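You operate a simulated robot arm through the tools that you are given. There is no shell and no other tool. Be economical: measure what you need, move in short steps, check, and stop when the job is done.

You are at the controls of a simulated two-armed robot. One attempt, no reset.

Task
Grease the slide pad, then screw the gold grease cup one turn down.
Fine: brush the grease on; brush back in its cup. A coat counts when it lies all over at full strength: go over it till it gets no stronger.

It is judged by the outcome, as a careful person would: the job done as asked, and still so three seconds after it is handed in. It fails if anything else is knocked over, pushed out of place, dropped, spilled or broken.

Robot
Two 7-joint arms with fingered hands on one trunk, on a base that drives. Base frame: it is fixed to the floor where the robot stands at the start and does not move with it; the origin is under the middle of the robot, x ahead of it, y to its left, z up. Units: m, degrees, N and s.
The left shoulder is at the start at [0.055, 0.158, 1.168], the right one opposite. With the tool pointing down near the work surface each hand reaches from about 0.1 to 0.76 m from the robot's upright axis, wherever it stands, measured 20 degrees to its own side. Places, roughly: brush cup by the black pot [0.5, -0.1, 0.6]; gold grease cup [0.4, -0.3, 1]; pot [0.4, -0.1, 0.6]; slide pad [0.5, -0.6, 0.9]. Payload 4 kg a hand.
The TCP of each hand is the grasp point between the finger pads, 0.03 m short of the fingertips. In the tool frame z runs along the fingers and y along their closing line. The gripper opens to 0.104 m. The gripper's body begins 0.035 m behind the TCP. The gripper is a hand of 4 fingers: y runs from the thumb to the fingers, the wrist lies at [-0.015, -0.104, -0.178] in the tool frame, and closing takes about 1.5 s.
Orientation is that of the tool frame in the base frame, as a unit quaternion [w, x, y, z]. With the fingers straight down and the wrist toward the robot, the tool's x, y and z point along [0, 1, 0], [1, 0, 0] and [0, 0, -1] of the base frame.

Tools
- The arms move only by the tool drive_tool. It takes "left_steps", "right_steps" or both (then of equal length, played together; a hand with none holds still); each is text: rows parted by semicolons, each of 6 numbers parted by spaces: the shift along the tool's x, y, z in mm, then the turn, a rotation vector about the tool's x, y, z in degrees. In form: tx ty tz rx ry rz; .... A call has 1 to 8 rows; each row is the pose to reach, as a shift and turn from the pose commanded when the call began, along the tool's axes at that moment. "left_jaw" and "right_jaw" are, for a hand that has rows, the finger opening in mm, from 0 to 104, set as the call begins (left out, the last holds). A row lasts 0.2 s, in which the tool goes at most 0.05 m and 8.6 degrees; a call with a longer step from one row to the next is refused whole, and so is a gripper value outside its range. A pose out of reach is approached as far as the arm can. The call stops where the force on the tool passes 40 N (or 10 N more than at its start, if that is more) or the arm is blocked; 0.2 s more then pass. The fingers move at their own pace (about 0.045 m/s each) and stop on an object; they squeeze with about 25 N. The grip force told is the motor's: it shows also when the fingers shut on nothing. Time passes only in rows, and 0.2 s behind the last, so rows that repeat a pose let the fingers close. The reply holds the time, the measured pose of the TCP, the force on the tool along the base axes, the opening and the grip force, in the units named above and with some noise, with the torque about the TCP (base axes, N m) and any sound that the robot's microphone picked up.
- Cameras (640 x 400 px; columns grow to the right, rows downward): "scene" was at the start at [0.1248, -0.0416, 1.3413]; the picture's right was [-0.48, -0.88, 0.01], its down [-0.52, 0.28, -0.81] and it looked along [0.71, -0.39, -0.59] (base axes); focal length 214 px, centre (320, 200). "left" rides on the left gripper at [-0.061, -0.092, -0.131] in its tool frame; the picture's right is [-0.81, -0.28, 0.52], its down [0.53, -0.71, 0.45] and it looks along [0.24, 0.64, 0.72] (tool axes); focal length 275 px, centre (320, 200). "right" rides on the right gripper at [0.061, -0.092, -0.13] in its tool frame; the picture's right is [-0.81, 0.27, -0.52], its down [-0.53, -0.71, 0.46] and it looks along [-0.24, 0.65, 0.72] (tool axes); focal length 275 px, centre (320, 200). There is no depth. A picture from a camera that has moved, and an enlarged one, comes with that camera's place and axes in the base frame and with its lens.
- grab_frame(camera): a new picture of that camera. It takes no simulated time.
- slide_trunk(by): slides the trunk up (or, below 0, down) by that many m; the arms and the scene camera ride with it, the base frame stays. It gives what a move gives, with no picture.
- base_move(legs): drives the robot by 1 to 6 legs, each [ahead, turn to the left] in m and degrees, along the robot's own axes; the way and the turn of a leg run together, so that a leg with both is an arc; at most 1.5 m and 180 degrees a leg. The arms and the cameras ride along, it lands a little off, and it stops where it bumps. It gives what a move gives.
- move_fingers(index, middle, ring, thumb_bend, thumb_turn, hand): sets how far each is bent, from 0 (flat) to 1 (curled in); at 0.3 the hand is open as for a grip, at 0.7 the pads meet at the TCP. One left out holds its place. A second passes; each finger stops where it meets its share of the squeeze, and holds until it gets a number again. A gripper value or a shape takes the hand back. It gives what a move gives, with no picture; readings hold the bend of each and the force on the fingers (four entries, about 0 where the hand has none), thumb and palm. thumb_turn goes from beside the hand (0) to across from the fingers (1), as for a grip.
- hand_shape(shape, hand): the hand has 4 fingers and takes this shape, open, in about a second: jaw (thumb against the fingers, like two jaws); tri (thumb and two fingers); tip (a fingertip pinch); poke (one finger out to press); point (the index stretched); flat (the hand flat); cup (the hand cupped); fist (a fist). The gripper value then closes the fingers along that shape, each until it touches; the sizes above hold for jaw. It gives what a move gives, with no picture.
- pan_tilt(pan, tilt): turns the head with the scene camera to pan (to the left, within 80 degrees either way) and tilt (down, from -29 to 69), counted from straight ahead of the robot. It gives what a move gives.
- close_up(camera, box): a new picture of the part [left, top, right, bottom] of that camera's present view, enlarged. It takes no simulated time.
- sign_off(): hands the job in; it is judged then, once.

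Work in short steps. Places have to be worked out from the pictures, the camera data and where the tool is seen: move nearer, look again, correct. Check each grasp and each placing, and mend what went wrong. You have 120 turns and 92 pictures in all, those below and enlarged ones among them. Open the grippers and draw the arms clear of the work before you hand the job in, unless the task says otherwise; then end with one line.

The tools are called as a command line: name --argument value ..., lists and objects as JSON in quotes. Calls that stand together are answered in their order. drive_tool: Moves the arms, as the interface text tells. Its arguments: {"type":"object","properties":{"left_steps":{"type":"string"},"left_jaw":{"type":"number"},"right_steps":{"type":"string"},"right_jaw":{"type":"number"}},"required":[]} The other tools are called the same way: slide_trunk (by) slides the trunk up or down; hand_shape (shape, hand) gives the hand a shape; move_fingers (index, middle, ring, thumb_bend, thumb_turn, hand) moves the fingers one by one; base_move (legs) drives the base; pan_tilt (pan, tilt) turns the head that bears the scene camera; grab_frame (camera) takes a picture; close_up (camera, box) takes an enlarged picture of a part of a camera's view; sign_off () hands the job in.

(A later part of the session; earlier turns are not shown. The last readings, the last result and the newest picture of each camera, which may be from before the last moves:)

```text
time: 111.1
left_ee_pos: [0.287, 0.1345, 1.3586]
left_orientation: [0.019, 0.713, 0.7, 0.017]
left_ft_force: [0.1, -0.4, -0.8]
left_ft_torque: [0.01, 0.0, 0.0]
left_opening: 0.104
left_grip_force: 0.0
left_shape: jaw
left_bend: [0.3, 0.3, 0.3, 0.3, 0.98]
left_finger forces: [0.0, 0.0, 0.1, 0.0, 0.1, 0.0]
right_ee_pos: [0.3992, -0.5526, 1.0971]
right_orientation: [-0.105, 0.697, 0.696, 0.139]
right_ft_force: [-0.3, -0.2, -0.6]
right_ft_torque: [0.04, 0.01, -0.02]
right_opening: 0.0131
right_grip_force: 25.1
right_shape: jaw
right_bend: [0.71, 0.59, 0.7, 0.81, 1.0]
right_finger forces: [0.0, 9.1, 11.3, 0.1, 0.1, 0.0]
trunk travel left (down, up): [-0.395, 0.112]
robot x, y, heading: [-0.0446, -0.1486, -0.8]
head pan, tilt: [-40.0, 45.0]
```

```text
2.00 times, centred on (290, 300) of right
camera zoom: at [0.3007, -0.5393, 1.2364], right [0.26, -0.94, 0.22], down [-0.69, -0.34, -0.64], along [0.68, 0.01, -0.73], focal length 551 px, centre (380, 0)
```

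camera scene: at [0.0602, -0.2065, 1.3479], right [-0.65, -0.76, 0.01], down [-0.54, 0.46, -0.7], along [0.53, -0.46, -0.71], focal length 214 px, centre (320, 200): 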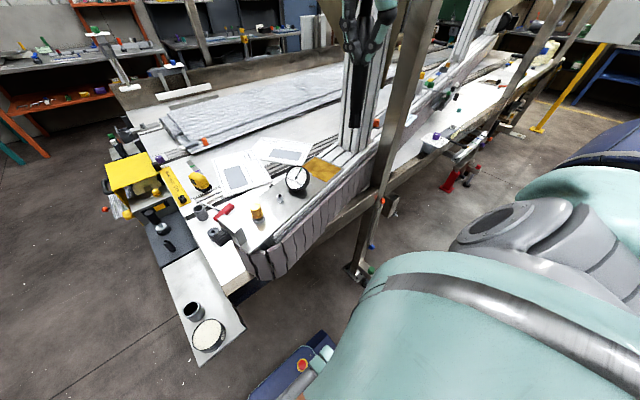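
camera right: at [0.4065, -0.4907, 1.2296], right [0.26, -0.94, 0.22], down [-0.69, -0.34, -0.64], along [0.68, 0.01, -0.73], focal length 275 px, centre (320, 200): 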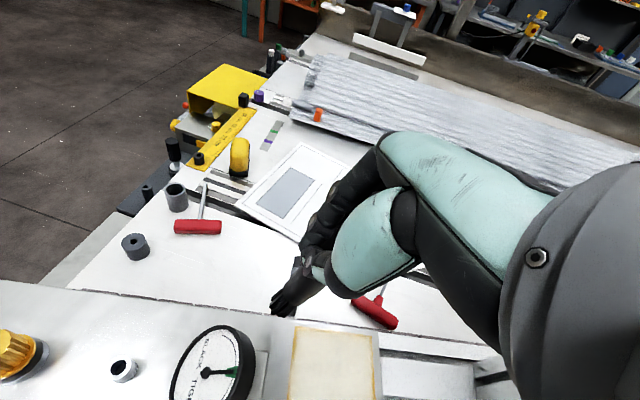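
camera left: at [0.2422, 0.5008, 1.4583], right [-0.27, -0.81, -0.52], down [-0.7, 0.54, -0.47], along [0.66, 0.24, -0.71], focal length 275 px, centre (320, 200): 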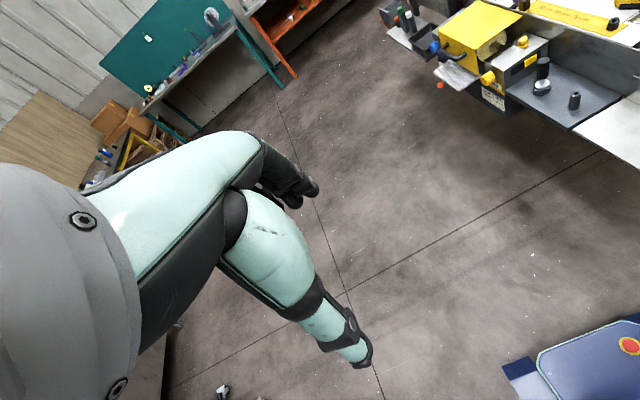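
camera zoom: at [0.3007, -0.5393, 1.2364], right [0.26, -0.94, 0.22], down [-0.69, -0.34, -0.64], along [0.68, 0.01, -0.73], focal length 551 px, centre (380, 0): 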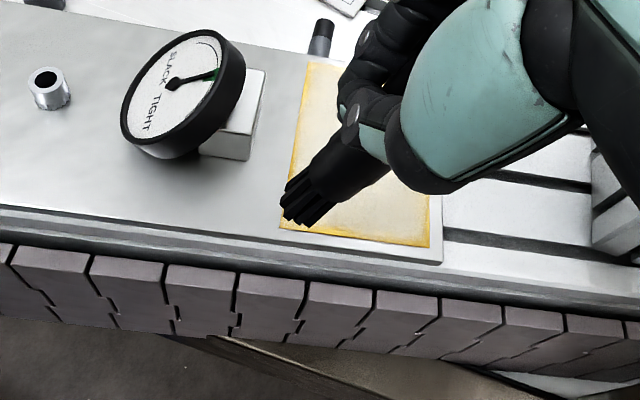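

Descend at the near-left corner and stroke the left edge up and back.

drive_tool --right_steps "0 11 28 0 0 0; -10.5 9.6 51 0 0 0; -11.7 9.4 55.4 0 0 0; -3 53.2 60.8 0 0 0; 6.1 98.9 66.3 0 0 0; -3 53.2 60.8 0 0 0; -11.7 9.4 55.4 0 0 0; -16.5 -15 52.5 0 0 0"

drive_tool --right_steps "0 0 -40 0 0 0; -20 -20 -80 0 0 0; -40 -30 -110 0 0 0; -60 -40 -140 0 0 0; -60 -40 -140 0 0 0"

close_up --camera "scene" --box '[295, 125, 355, 185]'

```text
time: 112.9
left_ee_pos: [0.2873, 0.1364, 1.3588]
left_orientation: [0.019, 0.714, 0.7, 0.016]
left_ft_force: [0.3, 0.1, 0.1]
left_ft_torque: [-0.03, -0.01, 0.03]
left_opening: 0.1039
left_grip_force: 0.1
left_shape: jaw
left_bend: [0.3, 0.3, 0.3, 0.3, 0.98]
left_finger forces: [0.1, 0.0, 0.0, 0.0, 0.0, 0.0]
right_ee_pos: [0.3861, -0.5505, 1.0427]
right_orientation: [-0.103, 0.696, 0.696, 0.14]
right_ft_force: [1.9, -1.5, 10.1]
right_ft_torque: [0.02, -0.31, -0.03]
right_opening: 0.0136
right_grip_force: 25.7
right_shape: jaw
right_bend: [0.71, 0.58, 0.7, 0.81, 1.0]
right_finger forces: [0.0, 14.2, 11.4, 0.0, 0.0, 0.1]
trunk travel left (down, up): [-0.395, 0.112]
robot x, y, heading: [-0.0504, -0.1524, -0.8]
head pan, tilt: [-40.0, 45.0]
```

```text
time: 114.1
left_ee_pos: [0.2865, 0.1355, 1.359]
left_orientation: [0.021, 0.714, 0.7, 0.016]
left_ft_force: [0.3, -0.5, 0.1]
left_ft_torque: [0.0, 0.03, -0.02]
left_opening: 0.1037
left_grip_force: 0.0
left_shape: jaw
left_bend: [0.3, 0.3, 0.3, 0.3, 0.98]
left_finger forces: [0.0, 0.0, 0.1, 0.1, 0.1, 0.0]
right_ee_pos: [0.3389, -0.6541, 1.1529]
right_orientation: [-0.106, 0.697, 0.695, 0.139]
right_ft_force: [0.0, -0.2, -0.2]
right_ft_torque: [-0.01, -0.01, -0.02]
right_opening: 0.0128
right_grip_force: 24.9
right_shape: jaw
right_bend: [0.71, 0.59, 0.7, 0.81, 1.0]
right_finger forces: [0.0, 8.5, 11.6, 0.0, 0.0, 0.1]
trunk travel left (down, up): [-0.395, 0.112]
robot x, y, heading: [-0.0479, -0.1521, -0.8]
head pan, tilt: [-40.0, 45.0]
```

```text
6.67 times, centred on (325, 155) of scene
camera zoom: at [0.0611, -0.2063, 1.3478], right [-0.65, -0.76, 0.01], down [-0.54, 0.46, -0.7], along [0.53, -0.46, -0.71], focal length 1430 px, centre (287, 500)
```

zoom: 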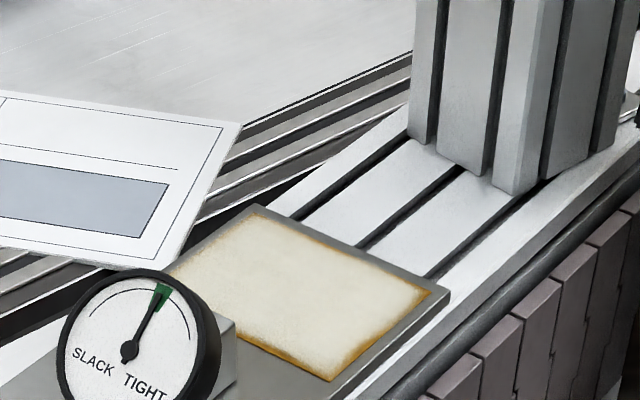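

Coat is uniform and strong over the whole pad. Now raise the brush, straighten it (tip leans +x ≈17°), and ready for driving back to the brush cup.

drive_tool --right_steps "15 2 -42 0 0 0; 30 4 -84 0 0 0; 44 6 -122 0 0 0; 90 5 -106 5.5 0 2; 135 5 -91 11 0 4; 178 5 -76 16.5 0 6; 195 5 -68 16.5 0 6; 195 5 -68 16.5 0 6"

base_move --legs '[[-0.35, 0], [0, 91], [0.43, 0], [0, -90], [0.36, 0]]'

grab_frame --camera "scene"

```text
time: 115.9
left_ee_pos: [0.2868, 0.1337, 1.3584]
left_orientation: [0.02, 0.714, 0.7, 0.016]
left_ft_force: [-0.5, 0.1, 0.1]
left_ft_torque: [0.01, -0.04, 0.0]
left_opening: 0.1038
left_grip_force: 0.0
left_shape: jaw
left_bend: [0.3, 0.3, 0.3, 0.3, 0.98]
left_finger forces: [0.1, 0.0, 0.0, 0.1, 0.0, 0.0]
right_ee_pos: [0.3401, -0.4921, 1.2805]
right_orientation: [-0.211, 0.71, 0.672, 0.032]
right_ft_force: [0.6, 0.1, -1.5]
right_ft_torque: [0.0, -0.02, 0.01]
right_opening: 0.0132
right_grip_force: 24.8
right_shape: jaw
right_bend: [0.71, 0.59, 0.7, 0.81, 1.0]
right_finger forces: [0.0, 8.3, 10.9, 0.0, 0.0, 0.1]
trunk travel left (down, up): [-0.395, 0.112]
robot x, y, heading: [-0.0488, -0.1542, -1.0]
head pan, tilt: [-40.0, 45.0]
```

```text
time: 123.7
left_ee_pos: [-0.695, 0.2038, 1.3717]
left_orientation: [-0.002, -0.001, 0.999, 0.044]
left_ft_force: [1.2, 0.4, 0.5]
left_ft_torque: [-0.01, 0.04, -0.01]
left_opening: 0.104
left_grip_force: 0.0
left_shape: jaw
left_bend: [0.3, 0.3, 0.3, 0.3, 0.98]
left_finger forces: [0.0, 0.0, 0.1, 0.0, 0.0, 0.1]
right_ee_pos: [-0.0658, 0.2724, 1.2971]
right_orientation: [-0.172, 0.013, 0.979, -0.107]
right_ft_force: [0.1, -0.5, 0.0]
right_ft_torque: [0.02, 0.01, 0.02]
right_opening: 0.0129
right_grip_force: 24.9
right_shape: jaw
right_bend: [0.71, 0.6, 0.7, 0.81, 1.0]
right_finger forces: [0.1, 8.5, 10.3, 0.0, 0.1, 0.0]
trunk travel left (down, up): [-0.395, 0.112]
robot x, y, heading: [-0.3924, -0.0724, 92.6]
head pan, tilt: [-40.0, 45.0]
stopped in leg 3: the robot was blocked; the commanded pose is now the measured one
```

```text
13 pictures are left
camera scene: at [-0.345, -0.0005, 1.3507], right [0.8, -0.61, -0.01], down [-0.43, -0.55, -0.72], along [0.43, 0.58, -0.7], focal length 214 px, centre (320, 200)
```

scene: 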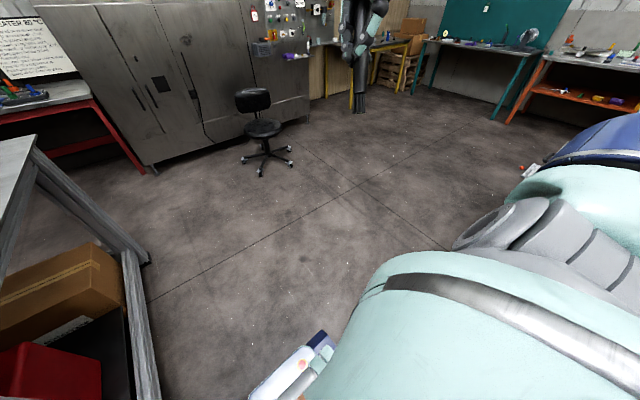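

Blocked: the base's front-left corner likely met the neighbouring table's leg at x≈-0.75. I back off a little and pass further to the right side (x≈-0.29).

base_move --legs '[[-0.12, 0], [0, -32], [0.2, 0], [0, 29.4]]'

grab_frame --camera "left"

```text
time: 129.6
left_ee_pos: [-0.5797, 0.2986, 1.3654]
left_orientation: [-0.002, 0.02, 0.999, 0.036]
left_ft_force: [0.2, 0.2, 0.5]
left_ft_torque: [0.0, 0.01, 0.0]
left_opening: 0.1038
left_grip_force: 0.1
left_shape: jaw
left_bend: [0.3, 0.3, 0.3, 0.3, 0.98]
left_finger forces: [0.0, 0.0, 0.0, 0.1, 0.0, 0.1]
right_ee_pos: [0.0512, 0.3399, 1.2907]
right_orientation: [-0.174, 0.037, 0.978, -0.112]
right_ft_force: [-0.3, 1.0, -0.6]
right_ft_torque: [-0.03, 0.01, -0.02]
right_opening: 0.0125
right_grip_force: 24.8
right_shape: jaw
right_bend: [0.71, 0.6, 0.7, 0.81, 1.0]
right_finger forces: [0.0, 8.1, 9.9, 0.0, 0.0, 0.1]
trunk travel left (down, up): [-0.395, 0.112]
robot x, y, heading: [-0.2864, -0.0157, 90.2]
head pan, tilt: [-40.0, 45.0]
```

```text
12 pictures are left
camera left: at [-0.5211, 0.1962, 1.4884], right [0.8, -0.27, -0.54], down [-0.56, -0.66, -0.5], along [-0.22, 0.7, -0.68], focal length 275 px, centre (320, 200)
```

left: 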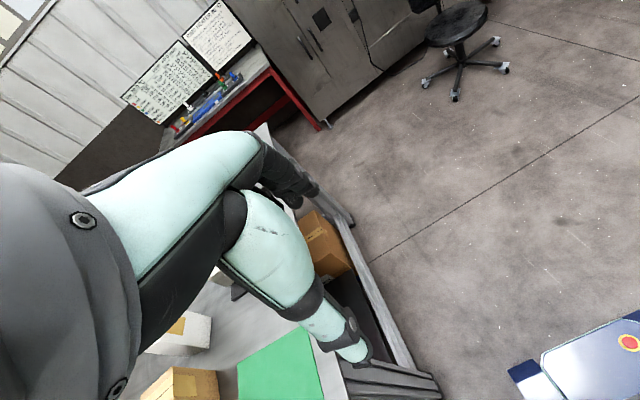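

Clear now. Continue: ahead, turn, and forward to the brush-cup stance.

base_move --legs '[[0.293, 0], [0, -90], [0.262, 0]]'

grab_frame --camera "scene"

```text
time: 136.9
left_ee_pos: [0.0198, 0.566, 1.376]
left_orientation: [0.04, 0.723, 0.688, 0.043]
left_ft_force: [0.2, -0.2, -0.1]
left_ft_torque: [0.03, -0.02, -0.01]
left_opening: 0.104
left_grip_force: 0.1
left_shape: jaw
left_bend: [0.3, 0.3, 0.3, 0.3, 0.98]
left_finger forces: [0.0, 0.1, 0.0, 0.0, 0.0, 0.0]
right_ee_pos: [0.0608, -0.0646, 1.3066]
right_orientation: [-0.187, 0.717, 0.669, 0.06]
right_ft_force: [0.3, -0.9, -0.5]
right_ft_torque: [0.0, 0.05, 0.04]
right_opening: 0.0122
right_grip_force: 24.7
right_shape: jaw
right_bend: [0.71, 0.6, 0.7, 0.81, 1.0]
right_finger forces: [0.1, 8.3, 9.9, 0.0, 0.1, 0.1]
trunk travel left (down, up): [-0.395, 0.112]
robot x, y, heading: [-0.238, 0.2819, -2.9]
head pan, tilt: [-40.0, 45.0]
stopped in leg 3: the robot was blocked; the commanded pose is now the measured one
```

```text
11 pictures are left
camera scene: at [-0.1537, 0.2258, 1.3494], right [-0.68, -0.74, 0.0], down [-0.52, 0.48, -0.71], along [0.52, -0.48, -0.71], focal length 214 px, centre (320, 200)
```

scene: 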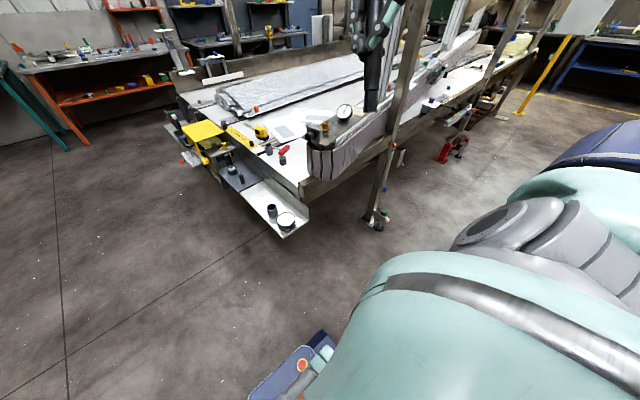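

Only arm drift, the head camera is level. The way ahead looks open; retry straightening and driving forward in a short leg.

base_move --legs '[[0.05, 0], [0, 2.7], [0.15, 0]]'

```text
time: 139.2
left_ee_pos: [0.2261, 0.5771, 1.3734]
left_orientation: [0.034, 0.707, 0.705, 0.039]
left_ft_force: [0.1, -0.7, 0.0]
left_ft_torque: [0.0, 0.01, 0.01]
left_opening: 0.1041
left_grip_force: 0.0
left_shape: jaw
left_bend: [0.3, 0.3, 0.3, 0.3, 0.98]
left_finger forces: [0.0, 0.1, 0.1, 0.0, 0.0, 0.0]
right_ee_pos: [0.2936, -0.0517, 1.3008]
right_orientation: [-0.191, 0.703, 0.683, 0.05]
right_ft_force: [0.2, -0.1, 0.3]
right_ft_torque: [-0.01, -0.02, -0.02]
right_opening: 0.0124
right_grip_force: 25.0
right_shape: jaw
right_bend: [0.71, 0.6, 0.7, 0.81, 1.0]
right_finger forces: [0.0, 8.1, 9.8, 0.0, 0.0, 0.0]
trunk travel left (down, up): [-0.395, 0.112]
robot x, y, heading: [-0.0397, 0.2802, -0.1]
head pan, tilt: [-40.0, 45.0]
```

Arrived. Lower the trunk 0.12 m and bring the brush tip above the cup.

slide_trunk --by -0.12

drive_tool --right_steps "-12.4 30 32.3 0 0 0; -24.8 60 64.6 0 0 0; -37.2 90 97 0 0 0; -49.7 120.1 129.3 0 0 0; -62.1 150.1 161.6 0 0 0; -74.5 180.1 194 0 0 0; -87 210.2 226.3 0 0 0; -99.4 240.2 258.6 0 0 0"

grab_frame --camera "right"

close_up --camera "scene" --box '[240, 120, 420, 290]'

```text
time: 140.7
left_ee_pos: [0.2102, 0.5779, 1.2564]
left_orientation: [0.038, 0.707, 0.705, 0.043]
left_ft_force: [-0.3, 0.0, -0.9]
left_ft_torque: [0.0, 0.01, -0.01]
left_opening: 0.1043
left_grip_force: 0.1
left_shape: jaw
left_bend: [0.3, 0.3, 0.3, 0.3, 0.98]
left_finger forces: [0.1, 0.0, 0.0, 0.0, 0.0, 0.0]
right_ee_pos: [0.2786, -0.0519, 1.1871]
right_orientation: [-0.187, 0.703, 0.684, 0.054]
right_ft_force: [0.2, 0.9, -0.2]
right_ft_torque: [-0.01, -0.01, -0.02]
right_opening: 0.0126
right_grip_force: 25.0
right_shape: jaw
right_bend: [0.71, 0.6, 0.7, 0.81, 1.0]
right_finger forces: [0.1, 8.2, 9.9, 0.0, 0.0, 0.0]
trunk travel left (down, up): [-0.275, 0.232]
robot x, y, heading: [-0.0388, 0.2772, -0.2]
head pan, tilt: [-40.0, 45.0]
```

```text
time: 142.5
left_ee_pos: [0.2127, 0.5763, 1.2555]
left_orientation: [0.037, 0.707, 0.705, 0.043]
left_ft_force: [0.2, -0.3, 0.0]
left_ft_torque: [0.02, 0.04, 0.0]
left_opening: 0.1039
left_grip_force: 0.0
left_shape: jaw
left_bend: [0.3, 0.3, 0.3, 0.3, 0.98]
left_finger forces: [0.1, 0.0, 0.0, 0.0, 0.1, 0.0]
right_ee_pos: [0.4639, -0.0576, 0.8656]
right_orientation: [-0.187, 0.702, 0.685, 0.054]
right_ft_force: [0.3, -0.7, -0.8]
right_ft_torque: [0.03, -0.01, 0.01]
right_opening: 0.0125
right_grip_force: 24.9
right_shape: jaw
right_bend: [0.71, 0.6, 0.7, 0.81, 1.0]
right_finger forces: [0.0, 8.2, 9.6, 0.0, 0.0, 0.0]
trunk travel left (down, up): [-0.275, 0.232]
robot x, y, heading: [-0.0398, 0.2812, -0.1]
head pan, tilt: [-40.0, 45.0]
```

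```text
10 pictures are left
camera right: at [0.401, -0.0442, 1.0244], right [0.32, -0.93, 0.16], down [-0.81, -0.35, -0.46], along [0.49, 0.02, -0.87], focal length 275 px, centre (320, 200)
```

right: 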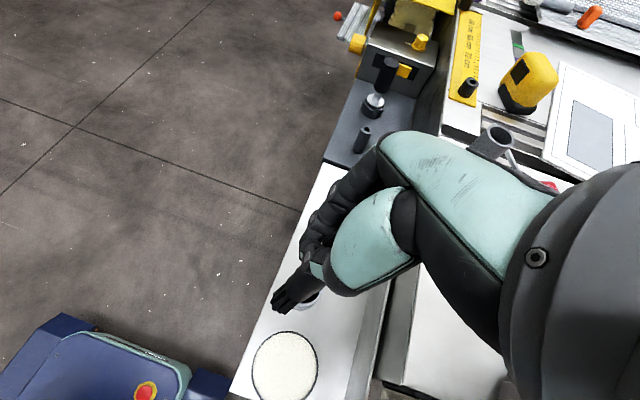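

```text
2.35 times, centred on (330, 205) of scene
camera zoom: at [0.0715, 0.228, 1.2281], right [-0.64, -0.76, 0.01], down [-0.55, 0.46, -0.7], along [0.53, -0.46, -0.72], focal length 505 px, centre (296, 188)
```

zoom: 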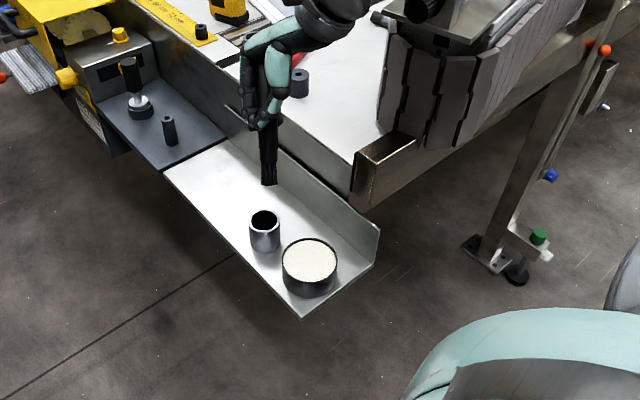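

Tip ≈ (0.435,-0.039,0.775), so the brush leans relative to vertical; the cup is at ≈(0.474,-0.058). Rotate the hand ~20° to bring the brush upright above the cup.

drive_tool --right_steps "0.2 3 -0.6 -5.5 -3.6 -1.2; 0.4 6 -1.2 -11 -7.2 -2.4; 0.6 9.8 -1.9 -16.4 -10.7 -3.6; 0.6 9.8 -1.9 -16.4 -10.7 -3.6"

grab_frame --camera "right"

close_up --camera "scene" --box '[270, 130, 390, 250]'

```text
time: 143.5
left_ee_pos: [0.2115, 0.5768, 1.2549]
left_orientation: [0.037, 0.707, 0.705, 0.043]
left_ft_force: [0.1, 0.3, -0.1]
left_ft_torque: [-0.05, -0.01, 0.0]
left_opening: 0.1039
left_grip_force: 0.1
left_shape: jaw
left_bend: [0.3, 0.3, 0.3, 0.3, 0.98]
left_finger forces: [0.0, 0.0, 0.0, 0.0, 0.0, 0.0]
right_ee_pos: [0.4728, -0.0555, 0.8672]
right_orientation: [-0.019, 0.703, 0.706, 0.091]
right_ft_force: [0.0, 0.7, -0.8]
right_ft_torque: [0.0, -0.01, -0.03]
right_opening: 0.0127
right_grip_force: 25.5
right_shape: jaw
right_bend: [0.71, 0.6, 0.7, 0.81, 1.0]
right_finger forces: [0.1, 7.9, 9.4, 0.1, 0.0, 0.1]
trunk travel left (down, up): [-0.275, 0.232]
robot x, y, heading: [-0.0393, 0.2812, -0.2]
head pan, tilt: [-40.0, 45.0]
```

```text
8 pictures are left
camera right: at [0.3677, -0.0157, 0.9956], right [0.23, -0.88, 0.41], down [-0.66, -0.45, -0.6], along [0.72, -0.13, -0.68], focal length 275 px, centre (320, 200)
```

right: 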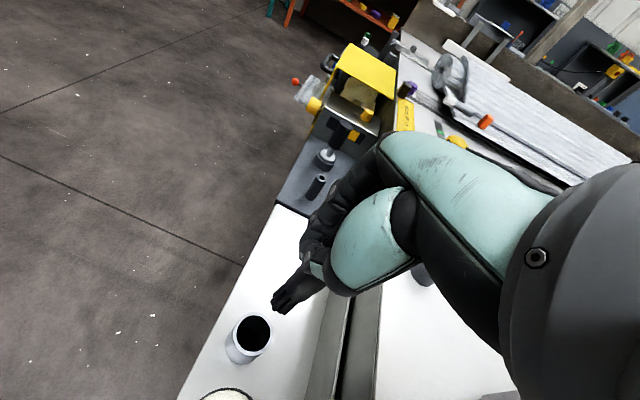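

```text
3.33 times, centred on (330, 190) of scene
camera zoom: at [0.0703, 0.2287, 1.2282], right [-0.64, -0.77, 0.01], down [-0.55, 0.46, -0.7], along [0.53, -0.46, -0.71], focal length 715 px, centre (287, 233)
```

zoom: 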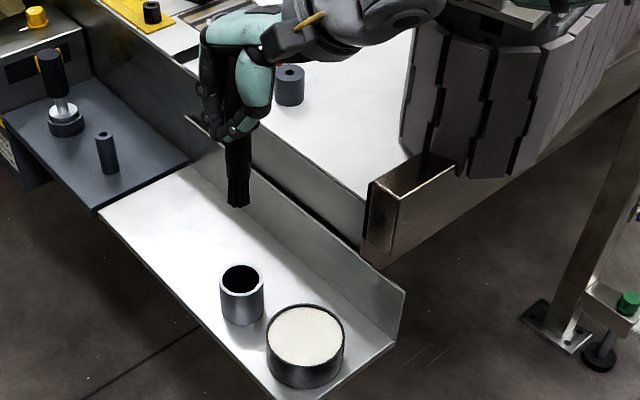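

Brush is upright with tip (0.470,-0.056,0.772); cup opening (0.469,-0.055,0.668) — aligned. Lower into the cup.

drive_tool --right_steps "-6.2 -4.1 39.4 0 0 0; -12.4 -8.2 78.8 0 0 0; -17 -11.2 108.4 0 0 0; -20.9 -13.8 133 0 0 0; -24 -15.8 152.7 0 0 0; -24 -15.8 152.7 0 0 0"

close_up --camera "scene" --box '[270, 130, 390, 250]'

```text
time: 144.9
left_ee_pos: [0.2106, 0.5771, 1.2554]
left_orientation: [0.038, 0.707, 0.704, 0.042]
left_ft_force: [-0.2, -0.1, 0.4]
left_ft_torque: [0.0, 0.01, 0.02]
left_opening: 0.1039
left_grip_force: 0.1
left_shape: jaw
left_bend: [0.3, 0.3, 0.3, 0.3, 0.98]
left_finger forces: [0.0, 0.1, 0.0, 0.0, 0.0, 0.1]
right_ee_pos: [0.4718, -0.0552, 0.7124]
right_orientation: [-0.019, 0.703, 0.705, 0.091]
right_ft_force: [0.2, -0.2, -0.7]
right_ft_torque: [0.01, 0.01, 0.01]
right_opening: 0.0125
right_grip_force: 24.8
right_shape: jaw
right_bend: [0.71, 0.6, 0.7, 0.81, 1.0]
right_finger forces: [0.0, 7.7, 9.3, 0.0, 0.1, 0.1]
trunk travel left (down, up): [-0.275, 0.232]
robot x, y, heading: [-0.04, 0.2795, -0.1]
head pan, tilt: [-40.0, 45.0]
```

```text
3.33 times, centred on (330, 190) of scene
camera zoom: at [0.0695, 0.2278, 1.2283], right [-0.64, -0.77, 0.01], down [-0.55, 0.46, -0.7], along [0.53, -0.46, -0.71], focal length 715 px, centre (287, 233)
```

zoom: 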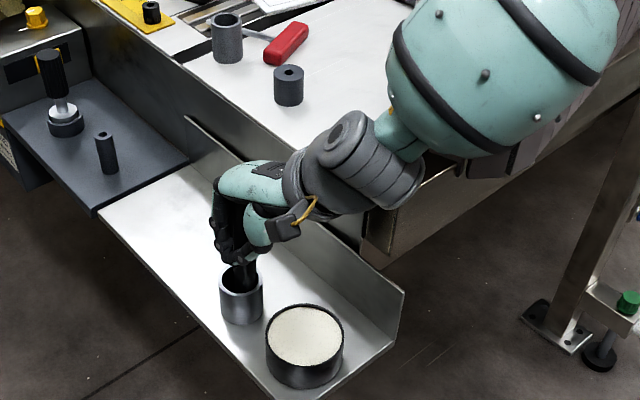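

Brush is in the cup. Lower another 12 mm gently, then open the hand.

drive_tool --right_steps "-0.9 -0.6 6 0 0 0; -1.9 -1.2 12 0 0 0; -1.9 -1.2 12 0 0 0"

drive_tool --right_steps "0 0 0 0 0 0; 0 0 0 0 0 0; 0 0 0 0 0 0; 0 0 0 0 0 0; 0 0 0 0 0 0; 0 0 0 0 0 0; 0 0 0 0 0 0; 0 0 0 0 0 0" --right_jaw 60

close_up --camera "right" --box '[180, 200, 420, 400]'

```text
time: 145.7
left_ee_pos: [0.2113, 0.5773, 1.2565]
left_orientation: [0.038, 0.706, 0.705, 0.043]
left_ft_force: [0.5, -0.3, -0.6]
left_ft_torque: [0.03, 0.01, 0.0]
left_opening: 0.1037
left_grip_force: 0.0
left_shape: jaw
left_bend: [0.3, 0.3, 0.3, 0.3, 0.98]
left_finger forces: [0.0, 0.0, 0.0, 0.0, 0.1, 0.1]
right_ee_pos: [0.4719, -0.0556, 0.7002]
right_orientation: [-0.019, 0.703, 0.705, 0.091]
right_ft_force: [0.1, -0.6, -0.6]
right_ft_torque: [0.02, 0.0, 0.0]
right_opening: 0.0123
right_grip_force: 24.8
right_shape: jaw
right_bend: [0.71, 0.6, 0.7, 0.81, 1.0]
right_finger forces: [0.0, 7.8, 9.4, 0.0, 0.0, 0.0]
trunk travel left (down, up): [-0.275, 0.232]
robot x, y, heading: [-0.0399, 0.2757, 0.2]
head pan, tilt: [-40.0, 45.0]
```

```text
time: 147.5
left_ee_pos: [0.211, 0.5779, 1.2562]
left_orientation: [0.038, 0.707, 0.705, 0.043]
left_ft_force: [0.6, -0.5, 0.2]
left_ft_torque: [0.02, -0.03, -0.04]
left_opening: 0.1039
left_grip_force: 0.1
left_shape: jaw
left_bend: [0.3, 0.3, 0.3, 0.3, 0.98]
left_finger forces: [0.0, 0.0, 0.1, 0.0, 0.0, 0.0]
right_ee_pos: [0.4714, -0.0555, 0.7005]
right_orientation: [-0.02, 0.703, 0.705, 0.091]
right_ft_force: [-0.1, -0.5, -0.3]
right_ft_torque: [0.0, 0.01, 0.02]
right_opening: 0.0598
right_grip_force: 0.0
right_shape: jaw
right_bend: [0.74, 0.42, 0.38, 0.66, 1.0]
right_finger forces: [0.0, 0.0, 0.0, 0.0, 0.1, 0.0]
trunk travel left (down, up): [-0.275, 0.232]
robot x, y, heading: [-0.0366, 0.2815, 0.0]
head pan, tilt: [-40.0, 45.0]
```

```text
2.00 times, centred on (300, 300) of right
camera zoom: at [0.3665, -0.0161, 0.8288], right [0.23, -0.88, 0.41], down [-0.66, -0.45, -0.6], along [0.72, -0.13, -0.69], focal length 551 px, centre (360, 0)
```

zoom: 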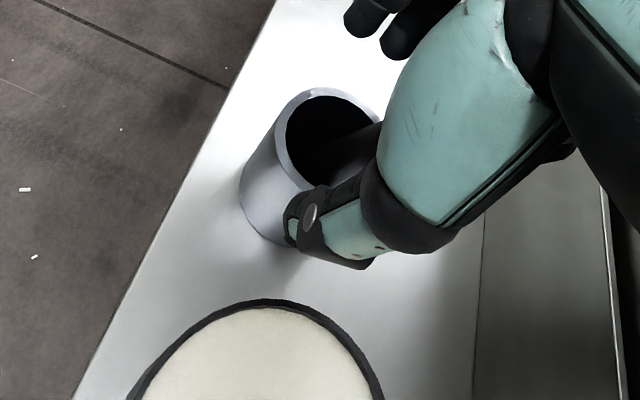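

Brush is released in its cup. Open fully before lifting, since index and thumb still read bent.

drive_tool --right_steps "0 0 0 0 0 0; 0 0 0 0 0 0; 0 0 0 0 0 0; 0 0 0 0 0 0; 0 0 0 0 0 0; 0 0 0 0 0 0" --right_jaw 104

```text
time: 148.9
left_ee_pos: [0.2114, 0.5776, 1.2566]
left_orientation: [0.038, 0.708, 0.704, 0.043]
left_ft_force: [-0.5, -0.5, 0.0]
left_ft_torque: [0.01, -0.03, 0.01]
left_opening: 0.104
left_grip_force: 0.0
left_shape: jaw
left_bend: [0.3, 0.3, 0.3, 0.3, 0.98]
left_finger forces: [0.0, 0.0, 0.0, 0.1, 0.0, 0.0]
right_ee_pos: [0.4716, -0.0562, 0.7006]
right_orientation: [-0.019, 0.702, 0.706, 0.092]
right_ft_force: [0.1, 0.0, -0.3]
right_ft_torque: [0.06, 0.0, 0.05]
right_opening: 0.1036
right_grip_force: 0.0
right_shape: jaw
right_bend: [0.3, 0.3, 0.3, 0.3, 0.98]
right_finger forces: [0.0, 0.1, 0.0, 0.0, 0.0, 0.0]
trunk travel left (down, up): [-0.275, 0.232]
robot x, y, heading: [-0.0377, 0.2806, 0.1]
head pan, tilt: [-40.0, 45.0]
```

Fully open. Lift straight up and check.

drive_tool --right_steps "4.6 3 -29.5 0 0 0; 9.3 6 -59 0 0 0; 15.5 10 -98.5 0 0 0; 21.7 14 -138 0 0 0; 28 18 -178 0 0 0; 34 22 -216 0 0 0"

close_up --camera "scene" --box '[260, 110, 400, 260]'

```text
time: 150.3
left_ee_pos: [0.2099, 0.5791, 1.2555]
left_orientation: [0.039, 0.707, 0.705, 0.042]
left_ft_force: [-0.1, 0.3, -0.1]
left_ft_torque: [-0.03, 0.0, -0.01]
left_opening: 0.104
left_grip_force: 0.1
left_shape: jaw
left_bend: [0.3, 0.3, 0.3, 0.3, 0.98]
left_finger forces: [0.0, 0.0, 0.0, 0.0, 0.0, 0.0]
right_ee_pos: [0.4712, -0.0556, 0.9211]
right_orientation: [-0.019, 0.701, 0.707, 0.091]
right_ft_force: [-0.3, -0.2, 0.6]
right_ft_torque: [-0.02, -0.03, -0.02]
right_opening: 0.1035
right_grip_force: 0.1
right_shape: jaw
right_bend: [0.3, 0.3, 0.3, 0.3, 0.98]
right_finger forces: [0.0, 0.1, 0.0, 0.0, 0.0, 0.0]
trunk travel left (down, up): [-0.275, 0.232]
robot x, y, heading: [-0.0406, 0.2812, 0.0]
head pan, tilt: [-40.0, 45.0]
```

```text
2.67 times, centred on (330, 185) of scene
camera zoom: at [0.069, 0.2293, 1.2284], right [-0.64, -0.77, 0.01], down [-0.55, 0.45, -0.7], along [0.53, -0.46, -0.71], focal length 572 px, centre (293, 240)
```

zoom: 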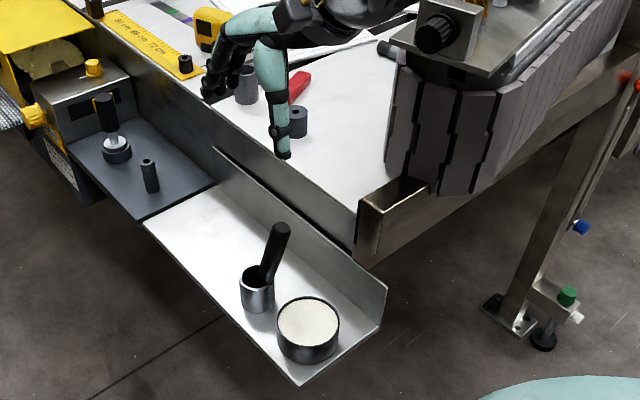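

Brush stands in its cup, nothing disturbed. Now raise the hand, straighten it vertical, lift the trunk, and drive back to the stance for the gold cup.

drive_tool --right_steps "6 0 -44 0 0 0; 12 -12 -86 2 -3 0; 18 -28 -126 4 -6 0; 25 -50 -165 5.9 -8.9 0; 32 -80 -200 5.9 -8.9 0; 32 -90 -207 5.9 -8.9 0"

slide_trunk --by 0.12

base_move --legs '[[-0.33, 0], [0, -90], [0.42, 0], [0, 90], [0.31, 0]]'

```text
time: 151.7
left_ee_pos: [0.211, 0.5779, 1.2554]
left_orientation: [0.038, 0.706, 0.706, 0.042]
left_ft_force: [-0.1, -0.7, -0.5]
left_ft_torque: [-0.02, 0.01, 0.0]
left_opening: 0.104
left_grip_force: 0.0
left_shape: jaw
left_bend: [0.3, 0.3, 0.3, 0.3, 0.98]
left_finger forces: [0.0, 0.0, 0.0, 0.0, 0.0, 0.0]
right_ee_pos: [0.3631, -0.0558, 1.1199]
right_orientation: [-0.001, 0.705, 0.709, -0.002]
right_ft_force: [0.4, 0.3, 0.8]
right_ft_torque: [-0.02, 0.02, -0.02]
right_opening: 0.1038
right_grip_force: 0.0
right_shape: jaw
right_bend: [0.3, 0.3, 0.3, 0.3, 0.98]
right_finger forces: [0.0, 0.0, 0.0, 0.0, 0.0, 0.1]
trunk travel left (down, up): [-0.275, 0.232]
robot x, y, heading: [-0.037, 0.2812, -0.0]
head pan, tilt: [-40.0, 45.0]
```

```text
time: 153.2
left_ee_pos: [0.2109, 0.5759, 1.3757]
left_orientation: [0.038, 0.707, 0.705, 0.043]
left_ft_force: [0.5, 0.0, 0.5]
left_ft_torque: [0.01, 0.01, 0.02]
left_opening: 0.104
left_grip_force: 0.0
left_shape: jaw
left_bend: [0.3, 0.3, 0.3, 0.3, 0.98]
left_finger forces: [0.0, 0.0, 0.1, 0.1, 0.0, 0.0]
right_ee_pos: [0.3634, -0.0559, 1.2393]
right_orientation: [-0.001, 0.705, 0.709, -0.001]
right_ft_force: [0.2, -0.4, -0.7]
right_ft_torque: [-0.01, -0.01, -0.02]
right_opening: 0.1036
right_grip_force: 0.1
right_shape: jaw
right_bend: [0.3, 0.3, 0.3, 0.3, 0.98]
right_finger forces: [0.0, 0.0, 0.0, 0.0, 0.1, 0.0]
trunk travel left (down, up): [-0.395, 0.112]
robot x, y, heading: [-0.0417, 0.2802, -0.1]
head pan, tilt: [-40.0, 45.0]
```

```text
time: 160.6
left_ee_pos: [-0.0734, 0.0336, 1.3813]
left_orientation: [0.072, 0.997, -0.01, 0.002]
left_ft_force: [-0.2, 0.0, 0.4]
left_ft_torque: [0.0, -0.04, -0.01]
left_opening: 0.1038
left_grip_force: 0.1
left_shape: jaw
left_bend: [0.3, 0.3, 0.3, 0.3, 0.98]
left_finger forces: [0.0, 0.0, 0.0, 0.1, 0.0, 0.0]
right_ee_pos: [-0.7077, -0.1115, 1.2533]
right_orientation: [0.018, 1.0, -0.003, -0.002]
right_ft_force: [0.5, -0.9, 0.3]
right_ft_torque: [0.02, 0.0, 0.0]
right_opening: 0.1038
right_grip_force: 0.0
right_shape: jaw
right_bend: [0.3, 0.3, 0.3, 0.3, 0.98]
right_finger forces: [0.1, 0.0, 0.1, 0.0, 0.0, 0.0]
trunk travel left (down, up): [-0.395, 0.112]
robot x, y, heading: [-0.3593, 0.252, -92.9]
head pan, tilt: [-40.0, 45.0]
stopped in leg 3: the robot was blocked; the commanded pose is now the measured one
```

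Blocked again. One picture to see what is in the way.

grab_frame --camera "scene"

```text
3 pictures are left
camera scene: at [-0.4186, 0.1567, 1.3488], right [-0.73, 0.68, 0.0], down [0.48, 0.52, -0.71], along [-0.48, -0.52, -0.71], focal length 214 px, centre (320, 200)
```

scene: 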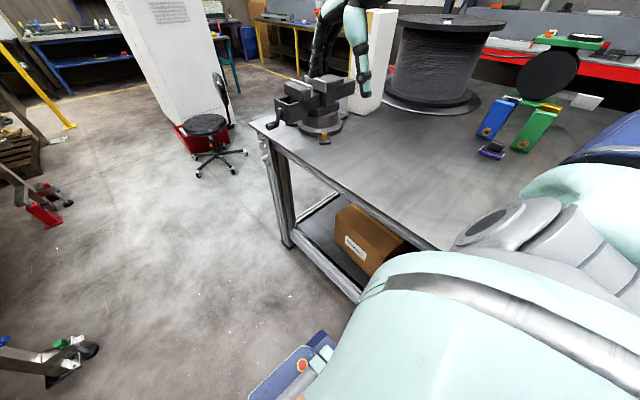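

The right arm hangs over the neighbouring table there. I retrace the turn, move nearer to the bench (x≈-0.26) and then go sideways.

base_move --legs '[[-0.03, 0], [0, 92.5], [0.11, 0]]'

```text
time: 163.6
left_ee_pos: [-0.0097, 0.2799, 1.3789]
left_orientation: [0.068, 0.955, 0.288, 0.019]
left_ft_force: [0.1, 0.3, -0.7]
left_ft_torque: [-0.03, -0.02, -0.02]
left_opening: 0.1039
left_grip_force: 0.1
left_shape: jaw
left_bend: [0.3, 0.3, 0.3, 0.3, 0.97]
left_finger forces: [0.0, 0.1, 0.0, 0.0, 0.0, 0.1]
right_ee_pos: [-0.44, -0.2011, 1.2592]
right_orientation: [0.025, 0.952, 0.304, 0.006]
right_ft_force: [-0.1, -0.2, -0.1]
right_ft_torque: [-0.03, 0.04, -0.01]
right_opening: 0.1043
right_grip_force: 0.1
right_shape: jaw
right_bend: [0.3, 0.3, 0.3, 0.3, 0.97]
right_finger forces: [0.0, 0.0, 0.1, 0.0, 0.1, 0.1]
trunk travel left (down, up): [-0.395, 0.112]
robot x, y, heading: [-0.3594, 0.2839, -57.5]
head pan, tilt: [-40.0, 45.0]
stopped in leg 2: the robot was blocked; the commanded pose is now the measured one
```

Rear corner is close to that table. Drive forward along the present heading toward the bench, then straighten up.

base_move --legs '[[0.16, 0], [0.26, 0], [0, 57.5]]'

```text
time: 169.6
left_ee_pos: [0.0529, 0.2172, 1.3772]
left_orientation: [0.067, 0.701, 0.708, 0.058]
left_ft_force: [0.9, 0.4, -0.1]
left_ft_torque: [0.01, -0.02, 0.01]
left_opening: 0.1041
left_grip_force: 0.1
left_shape: jaw
left_bend: [0.3, 0.3, 0.3, 0.3, 0.97]
left_finger forces: [0.0, 0.0, 0.0, 0.1, 0.0, 0.1]
right_ee_pos: [0.2259, -0.3997, 1.2587]
right_orientation: [0.018, 0.69, 0.723, 0.017]
right_ft_force: [0.2, 0.8, 0.1]
right_ft_torque: [0.04, -0.04, 0.01]
right_opening: 0.1039
right_grip_force: 0.0
right_shape: jaw
right_bend: [0.3, 0.3, 0.3, 0.3, 0.97]
right_finger forces: [0.1, 0.1, 0.2, 0.1, 0.1, 0.1]
trunk travel left (down, up): [-0.395, 0.112]
robot x, y, heading: [-0.1375, -0.0812, 0.1]
head pan, tilt: [-40.0, 45.0]
```

Good stance (gold cup at bearing -23°, 0.59 m). Bring the right hand vertical above the gold cup with a narrower opening and take a picture.

drive_tool --right_steps "14 30 25 0.7 0 0.7; 28 60 50 1.4 0 1.4; 42 90 75 2.1 0 2.1; 56 120 100 2.8 0 2.7; 70 150 125 2.8 0 2.7; 82.5 177.9 148.6 2.8 0 2.7; 82.5 177.9 148.6 2.8 0 2.7; 82.5 177.9 148.6 2.8 0 2.7" --right_jaw 60

grab_frame --camera "right"

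```text
time: 171.4
left_ee_pos: [0.0417, 0.2165, 1.3779]
left_orientation: [0.065, 0.703, 0.706, 0.055]
left_ft_force: [-0.1, 0.2, 0.9]
left_ft_torque: [0.01, -0.01, -0.01]
left_opening: 0.1036
left_grip_force: 0.0
left_shape: jaw
left_bend: [0.3, 0.3, 0.3, 0.3, 0.98]
left_finger forces: [0.1, 0.0, 0.0, 0.0, 0.0, 0.0]
right_ee_pos: [0.3939, -0.3075, 1.1237]
right_orientation: [0.004, 0.706, 0.708, 0.004]
right_ft_force: [0.4, 0.3, -0.5]
right_ft_torque: [-0.01, 0.01, 0.0]
right_opening: 0.0604
right_grip_force: 0.1
right_shape: jaw
right_bend: [0.74, 0.41, 0.38, 0.66, 1.0]
right_finger forces: [0.0, 0.0, 0.0, 0.1, 0.1, 0.0]
trunk travel left (down, up): [-0.395, 0.112]
robot x, y, heading: [-0.138, -0.0803, 0.1]
head pan, tilt: [-40.0, 45.0]
```

```text
2 pictures are left
camera right: at [0.2996, -0.2477, 1.2529], right [0.27, -0.81, 0.52], down [-0.71, -0.53, -0.46], along [0.65, -0.24, -0.72], focal length 275 px, centre (320, 200)
```

right: 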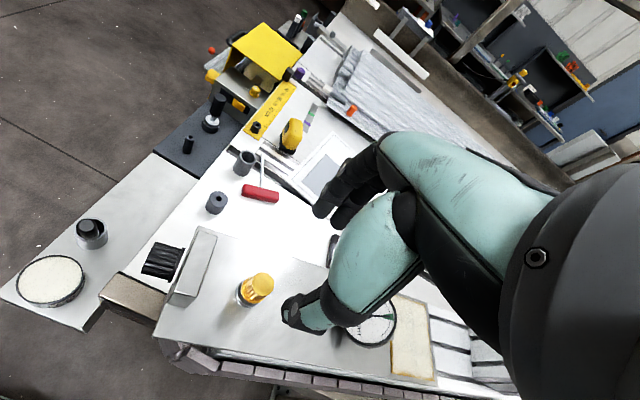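

Gold cup centre ≈ (0.405,-0.310), top ≈0.988. The 60 mm preset curls fingers unevenly, so I set finger bends myself, then descend with yaw +15°.

move_fingers --hand "right" --index 0.45 --middle 0.45 --ring 0.45 --thumb_bend 0.45 --thumb_turn 1.0

drive_tool --right_steps "-1 5 20 0 0 -7.5; -2.5 10.5 45 0 0 -15; -2.5 10 80 0 0 -15; -2.5 10 105 0 0 -15; -2.5 9.5 120 0 0 -15; -2.5 9.5 130 0 0 -15; -2.5 9.5 137 0 0 -15; -2.5 9.5 137 0 0 -15"

```text
time: 172.4
left_ee_pos: [0.0414, 0.2159, 1.378]
left_orientation: [0.064, 0.703, 0.707, 0.054]
left_ft_force: [0.7, 0.2, -0.2]
left_ft_torque: [0.01, -0.03, -0.01]
left_opening: 0.1038
left_grip_force: 0.0
left_shape: jaw
left_bend: [0.3, 0.3, 0.3, 0.3, 0.98]
left_finger forces: [0.1, 0.0, 0.1, 0.0, 0.0, 0.0]
right_ee_pos: [0.394, -0.3085, 1.1238]
right_orientation: [0.005, 0.706, 0.708, 0.004]
right_ft_force: [0.6, 0.6, 0.3]
right_ft_torque: [0.01, 0.02, 0.03]
right_opening: 0.0645
right_grip_force: 0.1
right_shape: fingers
right_bend: [0.45, 0.45, 0.45, 0.45, 0.99]
right_finger forces: [0.1, 0.1, 0.0, 0.1, 0.1, 0.0]
trunk travel left (down, up): [-0.395, 0.112]
robot x, y, heading: [-0.136, -0.0805, -0.0]
head pan, tilt: [-40.0, 45.0]
```

```text
time: 174.2
left_ee_pos: [0.0429, 0.2154, 1.3781]
left_orientation: [0.065, 0.703, 0.706, 0.054]
left_ft_force: [0.2, -0.9, 0.6]
left_ft_torque: [-0.01, -0.01, -0.03]
left_opening: 0.1041
left_grip_force: 0.1
left_shape: jaw
left_bend: [0.3, 0.3, 0.3, 0.3, 0.98]
left_finger forces: [0.0, 0.0, 0.0, 0.0, 0.0, 0.0]
right_ee_pos: [0.4069, -0.3123, 0.9882]
right_orientation: [0.006, 0.609, 0.793, 0.004]
right_ft_force: [0.4, -0.3, -0.3]
right_ft_torque: [0.0, 0.0, -0.02]
right_opening: 0.0643
right_grip_force: 0.1
right_shape: fingers
right_bend: [0.45, 0.45, 0.45, 0.45, 0.99]
right_finger forces: [0.0, 0.0, 0.0, 0.0, 0.0, 0.0]
trunk travel left (down, up): [-0.395, 0.112]
robot x, y, heading: [-0.1337, -0.0814, 0.1]
head pan, tilt: [-40.0, 45.0]
```

No contact. Lower 5 mm more and close the fingers on the cup.

drive_tool --right_steps "0 0 5 0 0 0; 0 0 5 0 0 0"

move_fingers --hand "right" --index 0.85 --middle 0.85 --ring 0.85 --thumb_bend 0.85

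```text
time: 174.8
left_ee_pos: [0.042, 0.2163, 1.3772]
left_orientation: [0.065, 0.702, 0.707, 0.054]
left_ft_force: [-1.3, 0.2, -0.2]
left_ft_torque: [0.01, 0.03, 0.0]
left_opening: 0.1039
left_grip_force: 0.1
left_shape: jaw
left_bend: [0.3, 0.3, 0.3, 0.3, 0.98]
left_finger forces: [0.0, 0.0, 0.0, 0.1, 0.0, 0.1]
right_ee_pos: [0.4068, -0.3117, 0.9834]
right_orientation: [0.005, 0.609, 0.793, 0.003]
right_ft_force: [-0.3, 0.0, -0.6]
right_ft_torque: [0.0, 0.0, 0.01]
right_opening: 0.0647
right_grip_force: 0.0
right_shape: fingers
right_bend: [0.45, 0.45, 0.45, 0.45, 0.99]
right_finger forces: [0.0, 0.0, 0.1, 0.0, 0.1, 0.0]
trunk travel left (down, up): [-0.395, 0.112]
robot x, y, heading: [-0.1366, -0.0792, -0.4]
head pan, tilt: [-40.0, 45.0]
```

```text
time: 175.8
left_ee_pos: [0.0429, 0.2162, 1.3769]
left_orientation: [0.064, 0.703, 0.706, 0.055]
left_ft_force: [0.8, -0.5, -0.6]
left_ft_torque: [0.0, -0.01, 0.03]
left_opening: 0.104
left_grip_force: 0.0
left_shape: jaw
left_bend: [0.3, 0.3, 0.3, 0.3, 0.98]
left_finger forces: [0.0, 0.0, 0.0, 0.0, 0.1, 0.0]
right_ee_pos: [0.4048, -0.3138, 0.983]
right_orientation: [0.005, 0.609, 0.793, 0.003]
right_ft_force: [-3.2, -4.6, -4.1]
right_ft_torque: [-0.1, 0.01, 0.02]
right_opening: 0.0174
right_grip_force: 19.1
right_shape: fingers
right_bend: [0.62, 0.65, 0.85, 0.64, 1.0]
right_finger forces: [8.6, 9.5, 0.0, 0.0, 22.0, 0.0]
trunk travel left (down, up): [-0.395, 0.112]
robot x, y, heading: [-0.1386, -0.0812, -0.2]
head pan, tilt: [-40.0, 45.0]
```

Gripped by index, middle and thumb. Turn clockwise (seen from above) 68°, roughly about the cup axis.

drive_tool --right_steps "0.2 -0.5 0 0 0 8.5; 0.4 -1 0 0 0 17; 0.7 -1.4 0.1 0 0 25.5; 1.1 -1.8 0.1 0 0 34; 1.5 -2.1 0.2 0 0 42.5; 2 -2.4 0.2 0 0 51; 2.5 -2.5 0.3 0 0 59.5; 3 -2.6 0.3 0 0 68"

```text
time: 177.6
left_ee_pos: [0.0435, 0.2144, 1.3783]
left_orientation: [0.065, 0.703, 0.706, 0.054]
left_ft_force: [-0.3, -0.2, 0.7]
left_ft_torque: [-0.01, 0.01, 0.02]
left_opening: 0.1041
left_grip_force: 0.1
left_shape: jaw
left_bend: [0.3, 0.3, 0.3, 0.3, 0.98]
left_finger forces: [0.0, 0.1, 0.0, 0.0, 0.0, 0.1]
right_ee_pos: [0.4041, -0.3105, 0.9825]
right_orientation: [0.002, 0.949, 0.316, 0.007]
right_ft_force: [5.2, -8.6, 0.9]
right_ft_torque: [-0.41, -0.23, 0.03]
right_opening: 0.0168
right_grip_force: 21.0
right_shape: fingers
right_bend: [0.58, 0.63, 0.85, 0.67, 1.0]
right_finger forces: [13.3, 12.6, 0.0, 0.0, 16.5, 0.1]
trunk travel left (down, up): [-0.395, 0.112]
robot x, y, heading: [-0.136, -0.0817, 0.1]
head pan, tilt: [-40.0, 45.0]
```

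Turned 68° with modest forces. Open a little, swing back, and regrip.

move_fingers --hand "right" --index 0.48 --middle 0.48 --ring 0.48 --thumb_bend 0.5

drive_tool --right_steps "0.2 0.5 0 0 0 -8.5; 0.3 0.9 0 0 0 -17; 0.5 1.4 -0.1 0 0 -25.5; 0.6 1.8 -0.1 0 0 -34; 0.8 2.3 -0.2 0 0 -42.5; 1 2.8 -0.2 0 0 -51; 1.1 3.2 -0.3 0 0 -59.5; 1.3 3.7 -0.3 0 0 -68"

move_fingers --hand "right" --index 0.85 --middle 0.85 --ring 0.85 --thumb_bend 0.85

close_up --camera "right" --box '[210, 200, 370, 330]'

```text
time: 178.6
left_ee_pos: [0.0424, 0.2171, 1.3757]
left_orientation: [0.065, 0.703, 0.707, 0.055]
left_ft_force: [-0.1, 0.0, -0.5]
left_ft_torque: [0.01, -0.01, -0.04]
left_opening: 0.1042
left_grip_force: 0.1
left_shape: jaw
left_bend: [0.3, 0.3, 0.3, 0.3, 0.98]
left_finger forces: [0.0, 0.0, 0.1, 0.0, 0.0, 0.0]
right_ee_pos: [0.4028, -0.3095, 0.982]
right_orientation: [0.002, 0.948, 0.318, 0.005]
right_ft_force: [0.5, 0.8, 0.3]
right_ft_torque: [-0.04, -0.01, 0.02]
right_opening: 0.0539
right_grip_force: 0.1
right_shape: fingers
right_bend: [0.48, 0.48, 0.48, 0.5, 1.0]
right_finger forces: [0.0, 0.1, 0.1, 0.0, 0.1, 0.0]
trunk travel left (down, up): [-0.395, 0.112]
robot x, y, heading: [-0.1386, -0.0811, -0.1]
head pan, tilt: [-40.0, 45.0]
```

```text
time: 180.4
left_ee_pos: [0.0431, 0.2165, 1.379]
left_orientation: [0.065, 0.703, 0.707, 0.055]
left_ft_force: [0.0, 1.0, -0.4]
left_ft_torque: [-0.01, -0.02, 0.01]
left_opening: 0.1037
left_grip_force: 0.2
left_shape: jaw
left_bend: [0.3, 0.3, 0.3, 0.3, 0.98]
left_finger forces: [0.0, 0.0, 0.1, 0.1, 0.0, 0.0]
right_ee_pos: [0.4063, -0.3117, 0.9835]
right_orientation: [0.006, 0.607, 0.795, 0.004]
right_ft_force: [0.0, -1.0, 0.2]
right_ft_torque: [0.01, -0.03, -0.02]
right_opening: 0.0539
right_grip_force: 0.2
right_shape: fingers
right_bend: [0.48, 0.48, 0.48, 0.5, 1.0]
right_finger forces: [0.0, 0.1, 0.0, 0.0, 0.0, 0.0]
trunk travel left (down, up): [-0.395, 0.112]
robot x, y, heading: [-0.1329, -0.0794, -0.1]
head pan, tilt: [-40.0, 45.0]
```

```text
time: 181.4
left_ee_pos: [0.0424, 0.2148, 1.3786]
left_orientation: [0.064, 0.702, 0.707, 0.055]
left_ft_force: [-0.1, -0.5, -0.6]
left_ft_torque: [-0.02, 0.03, -0.02]
left_opening: 0.1042
left_grip_force: 0.0
left_shape: jaw
left_bend: [0.3, 0.3, 0.3, 0.3, 0.98]
left_finger forces: [0.0, 0.0, 0.1, 0.0, 0.1, 0.0]
right_ee_pos: [0.4054, -0.313, 0.9824]
right_orientation: [0.005, 0.609, 0.793, 0.004]
right_ft_force: [-3.0, -3.1, -5.7]
right_ft_torque: [-0.07, 0.09, 0.0]
right_opening: 0.0172
right_grip_force: 19.1
right_shape: fingers
right_bend: [0.62, 0.65, 0.85, 0.64, 1.0]
right_finger forces: [8.5, 9.1, 0.0, 0.1, 21.2, 0.0]
trunk travel left (down, up): [-0.395, 0.112]
robot x, y, heading: [-0.1375, -0.0781, -0.1]
head pan, tilt: [-40.0, 45.0]
```

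```text
3.08 times, centred on (290, 265) of right
camera zoom: at [0.2995, -0.2782, 1.1114], right [0.47, -0.71, 0.52], down [-0.55, -0.7, -0.46], along [0.69, -0.07, -0.72], focal length 847 px, centre (412, 0)
```

zoom: 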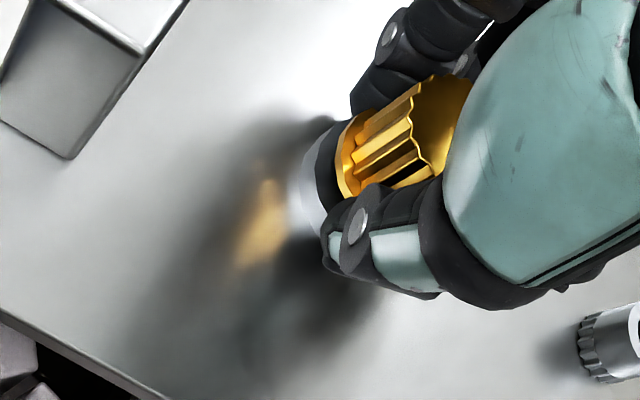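

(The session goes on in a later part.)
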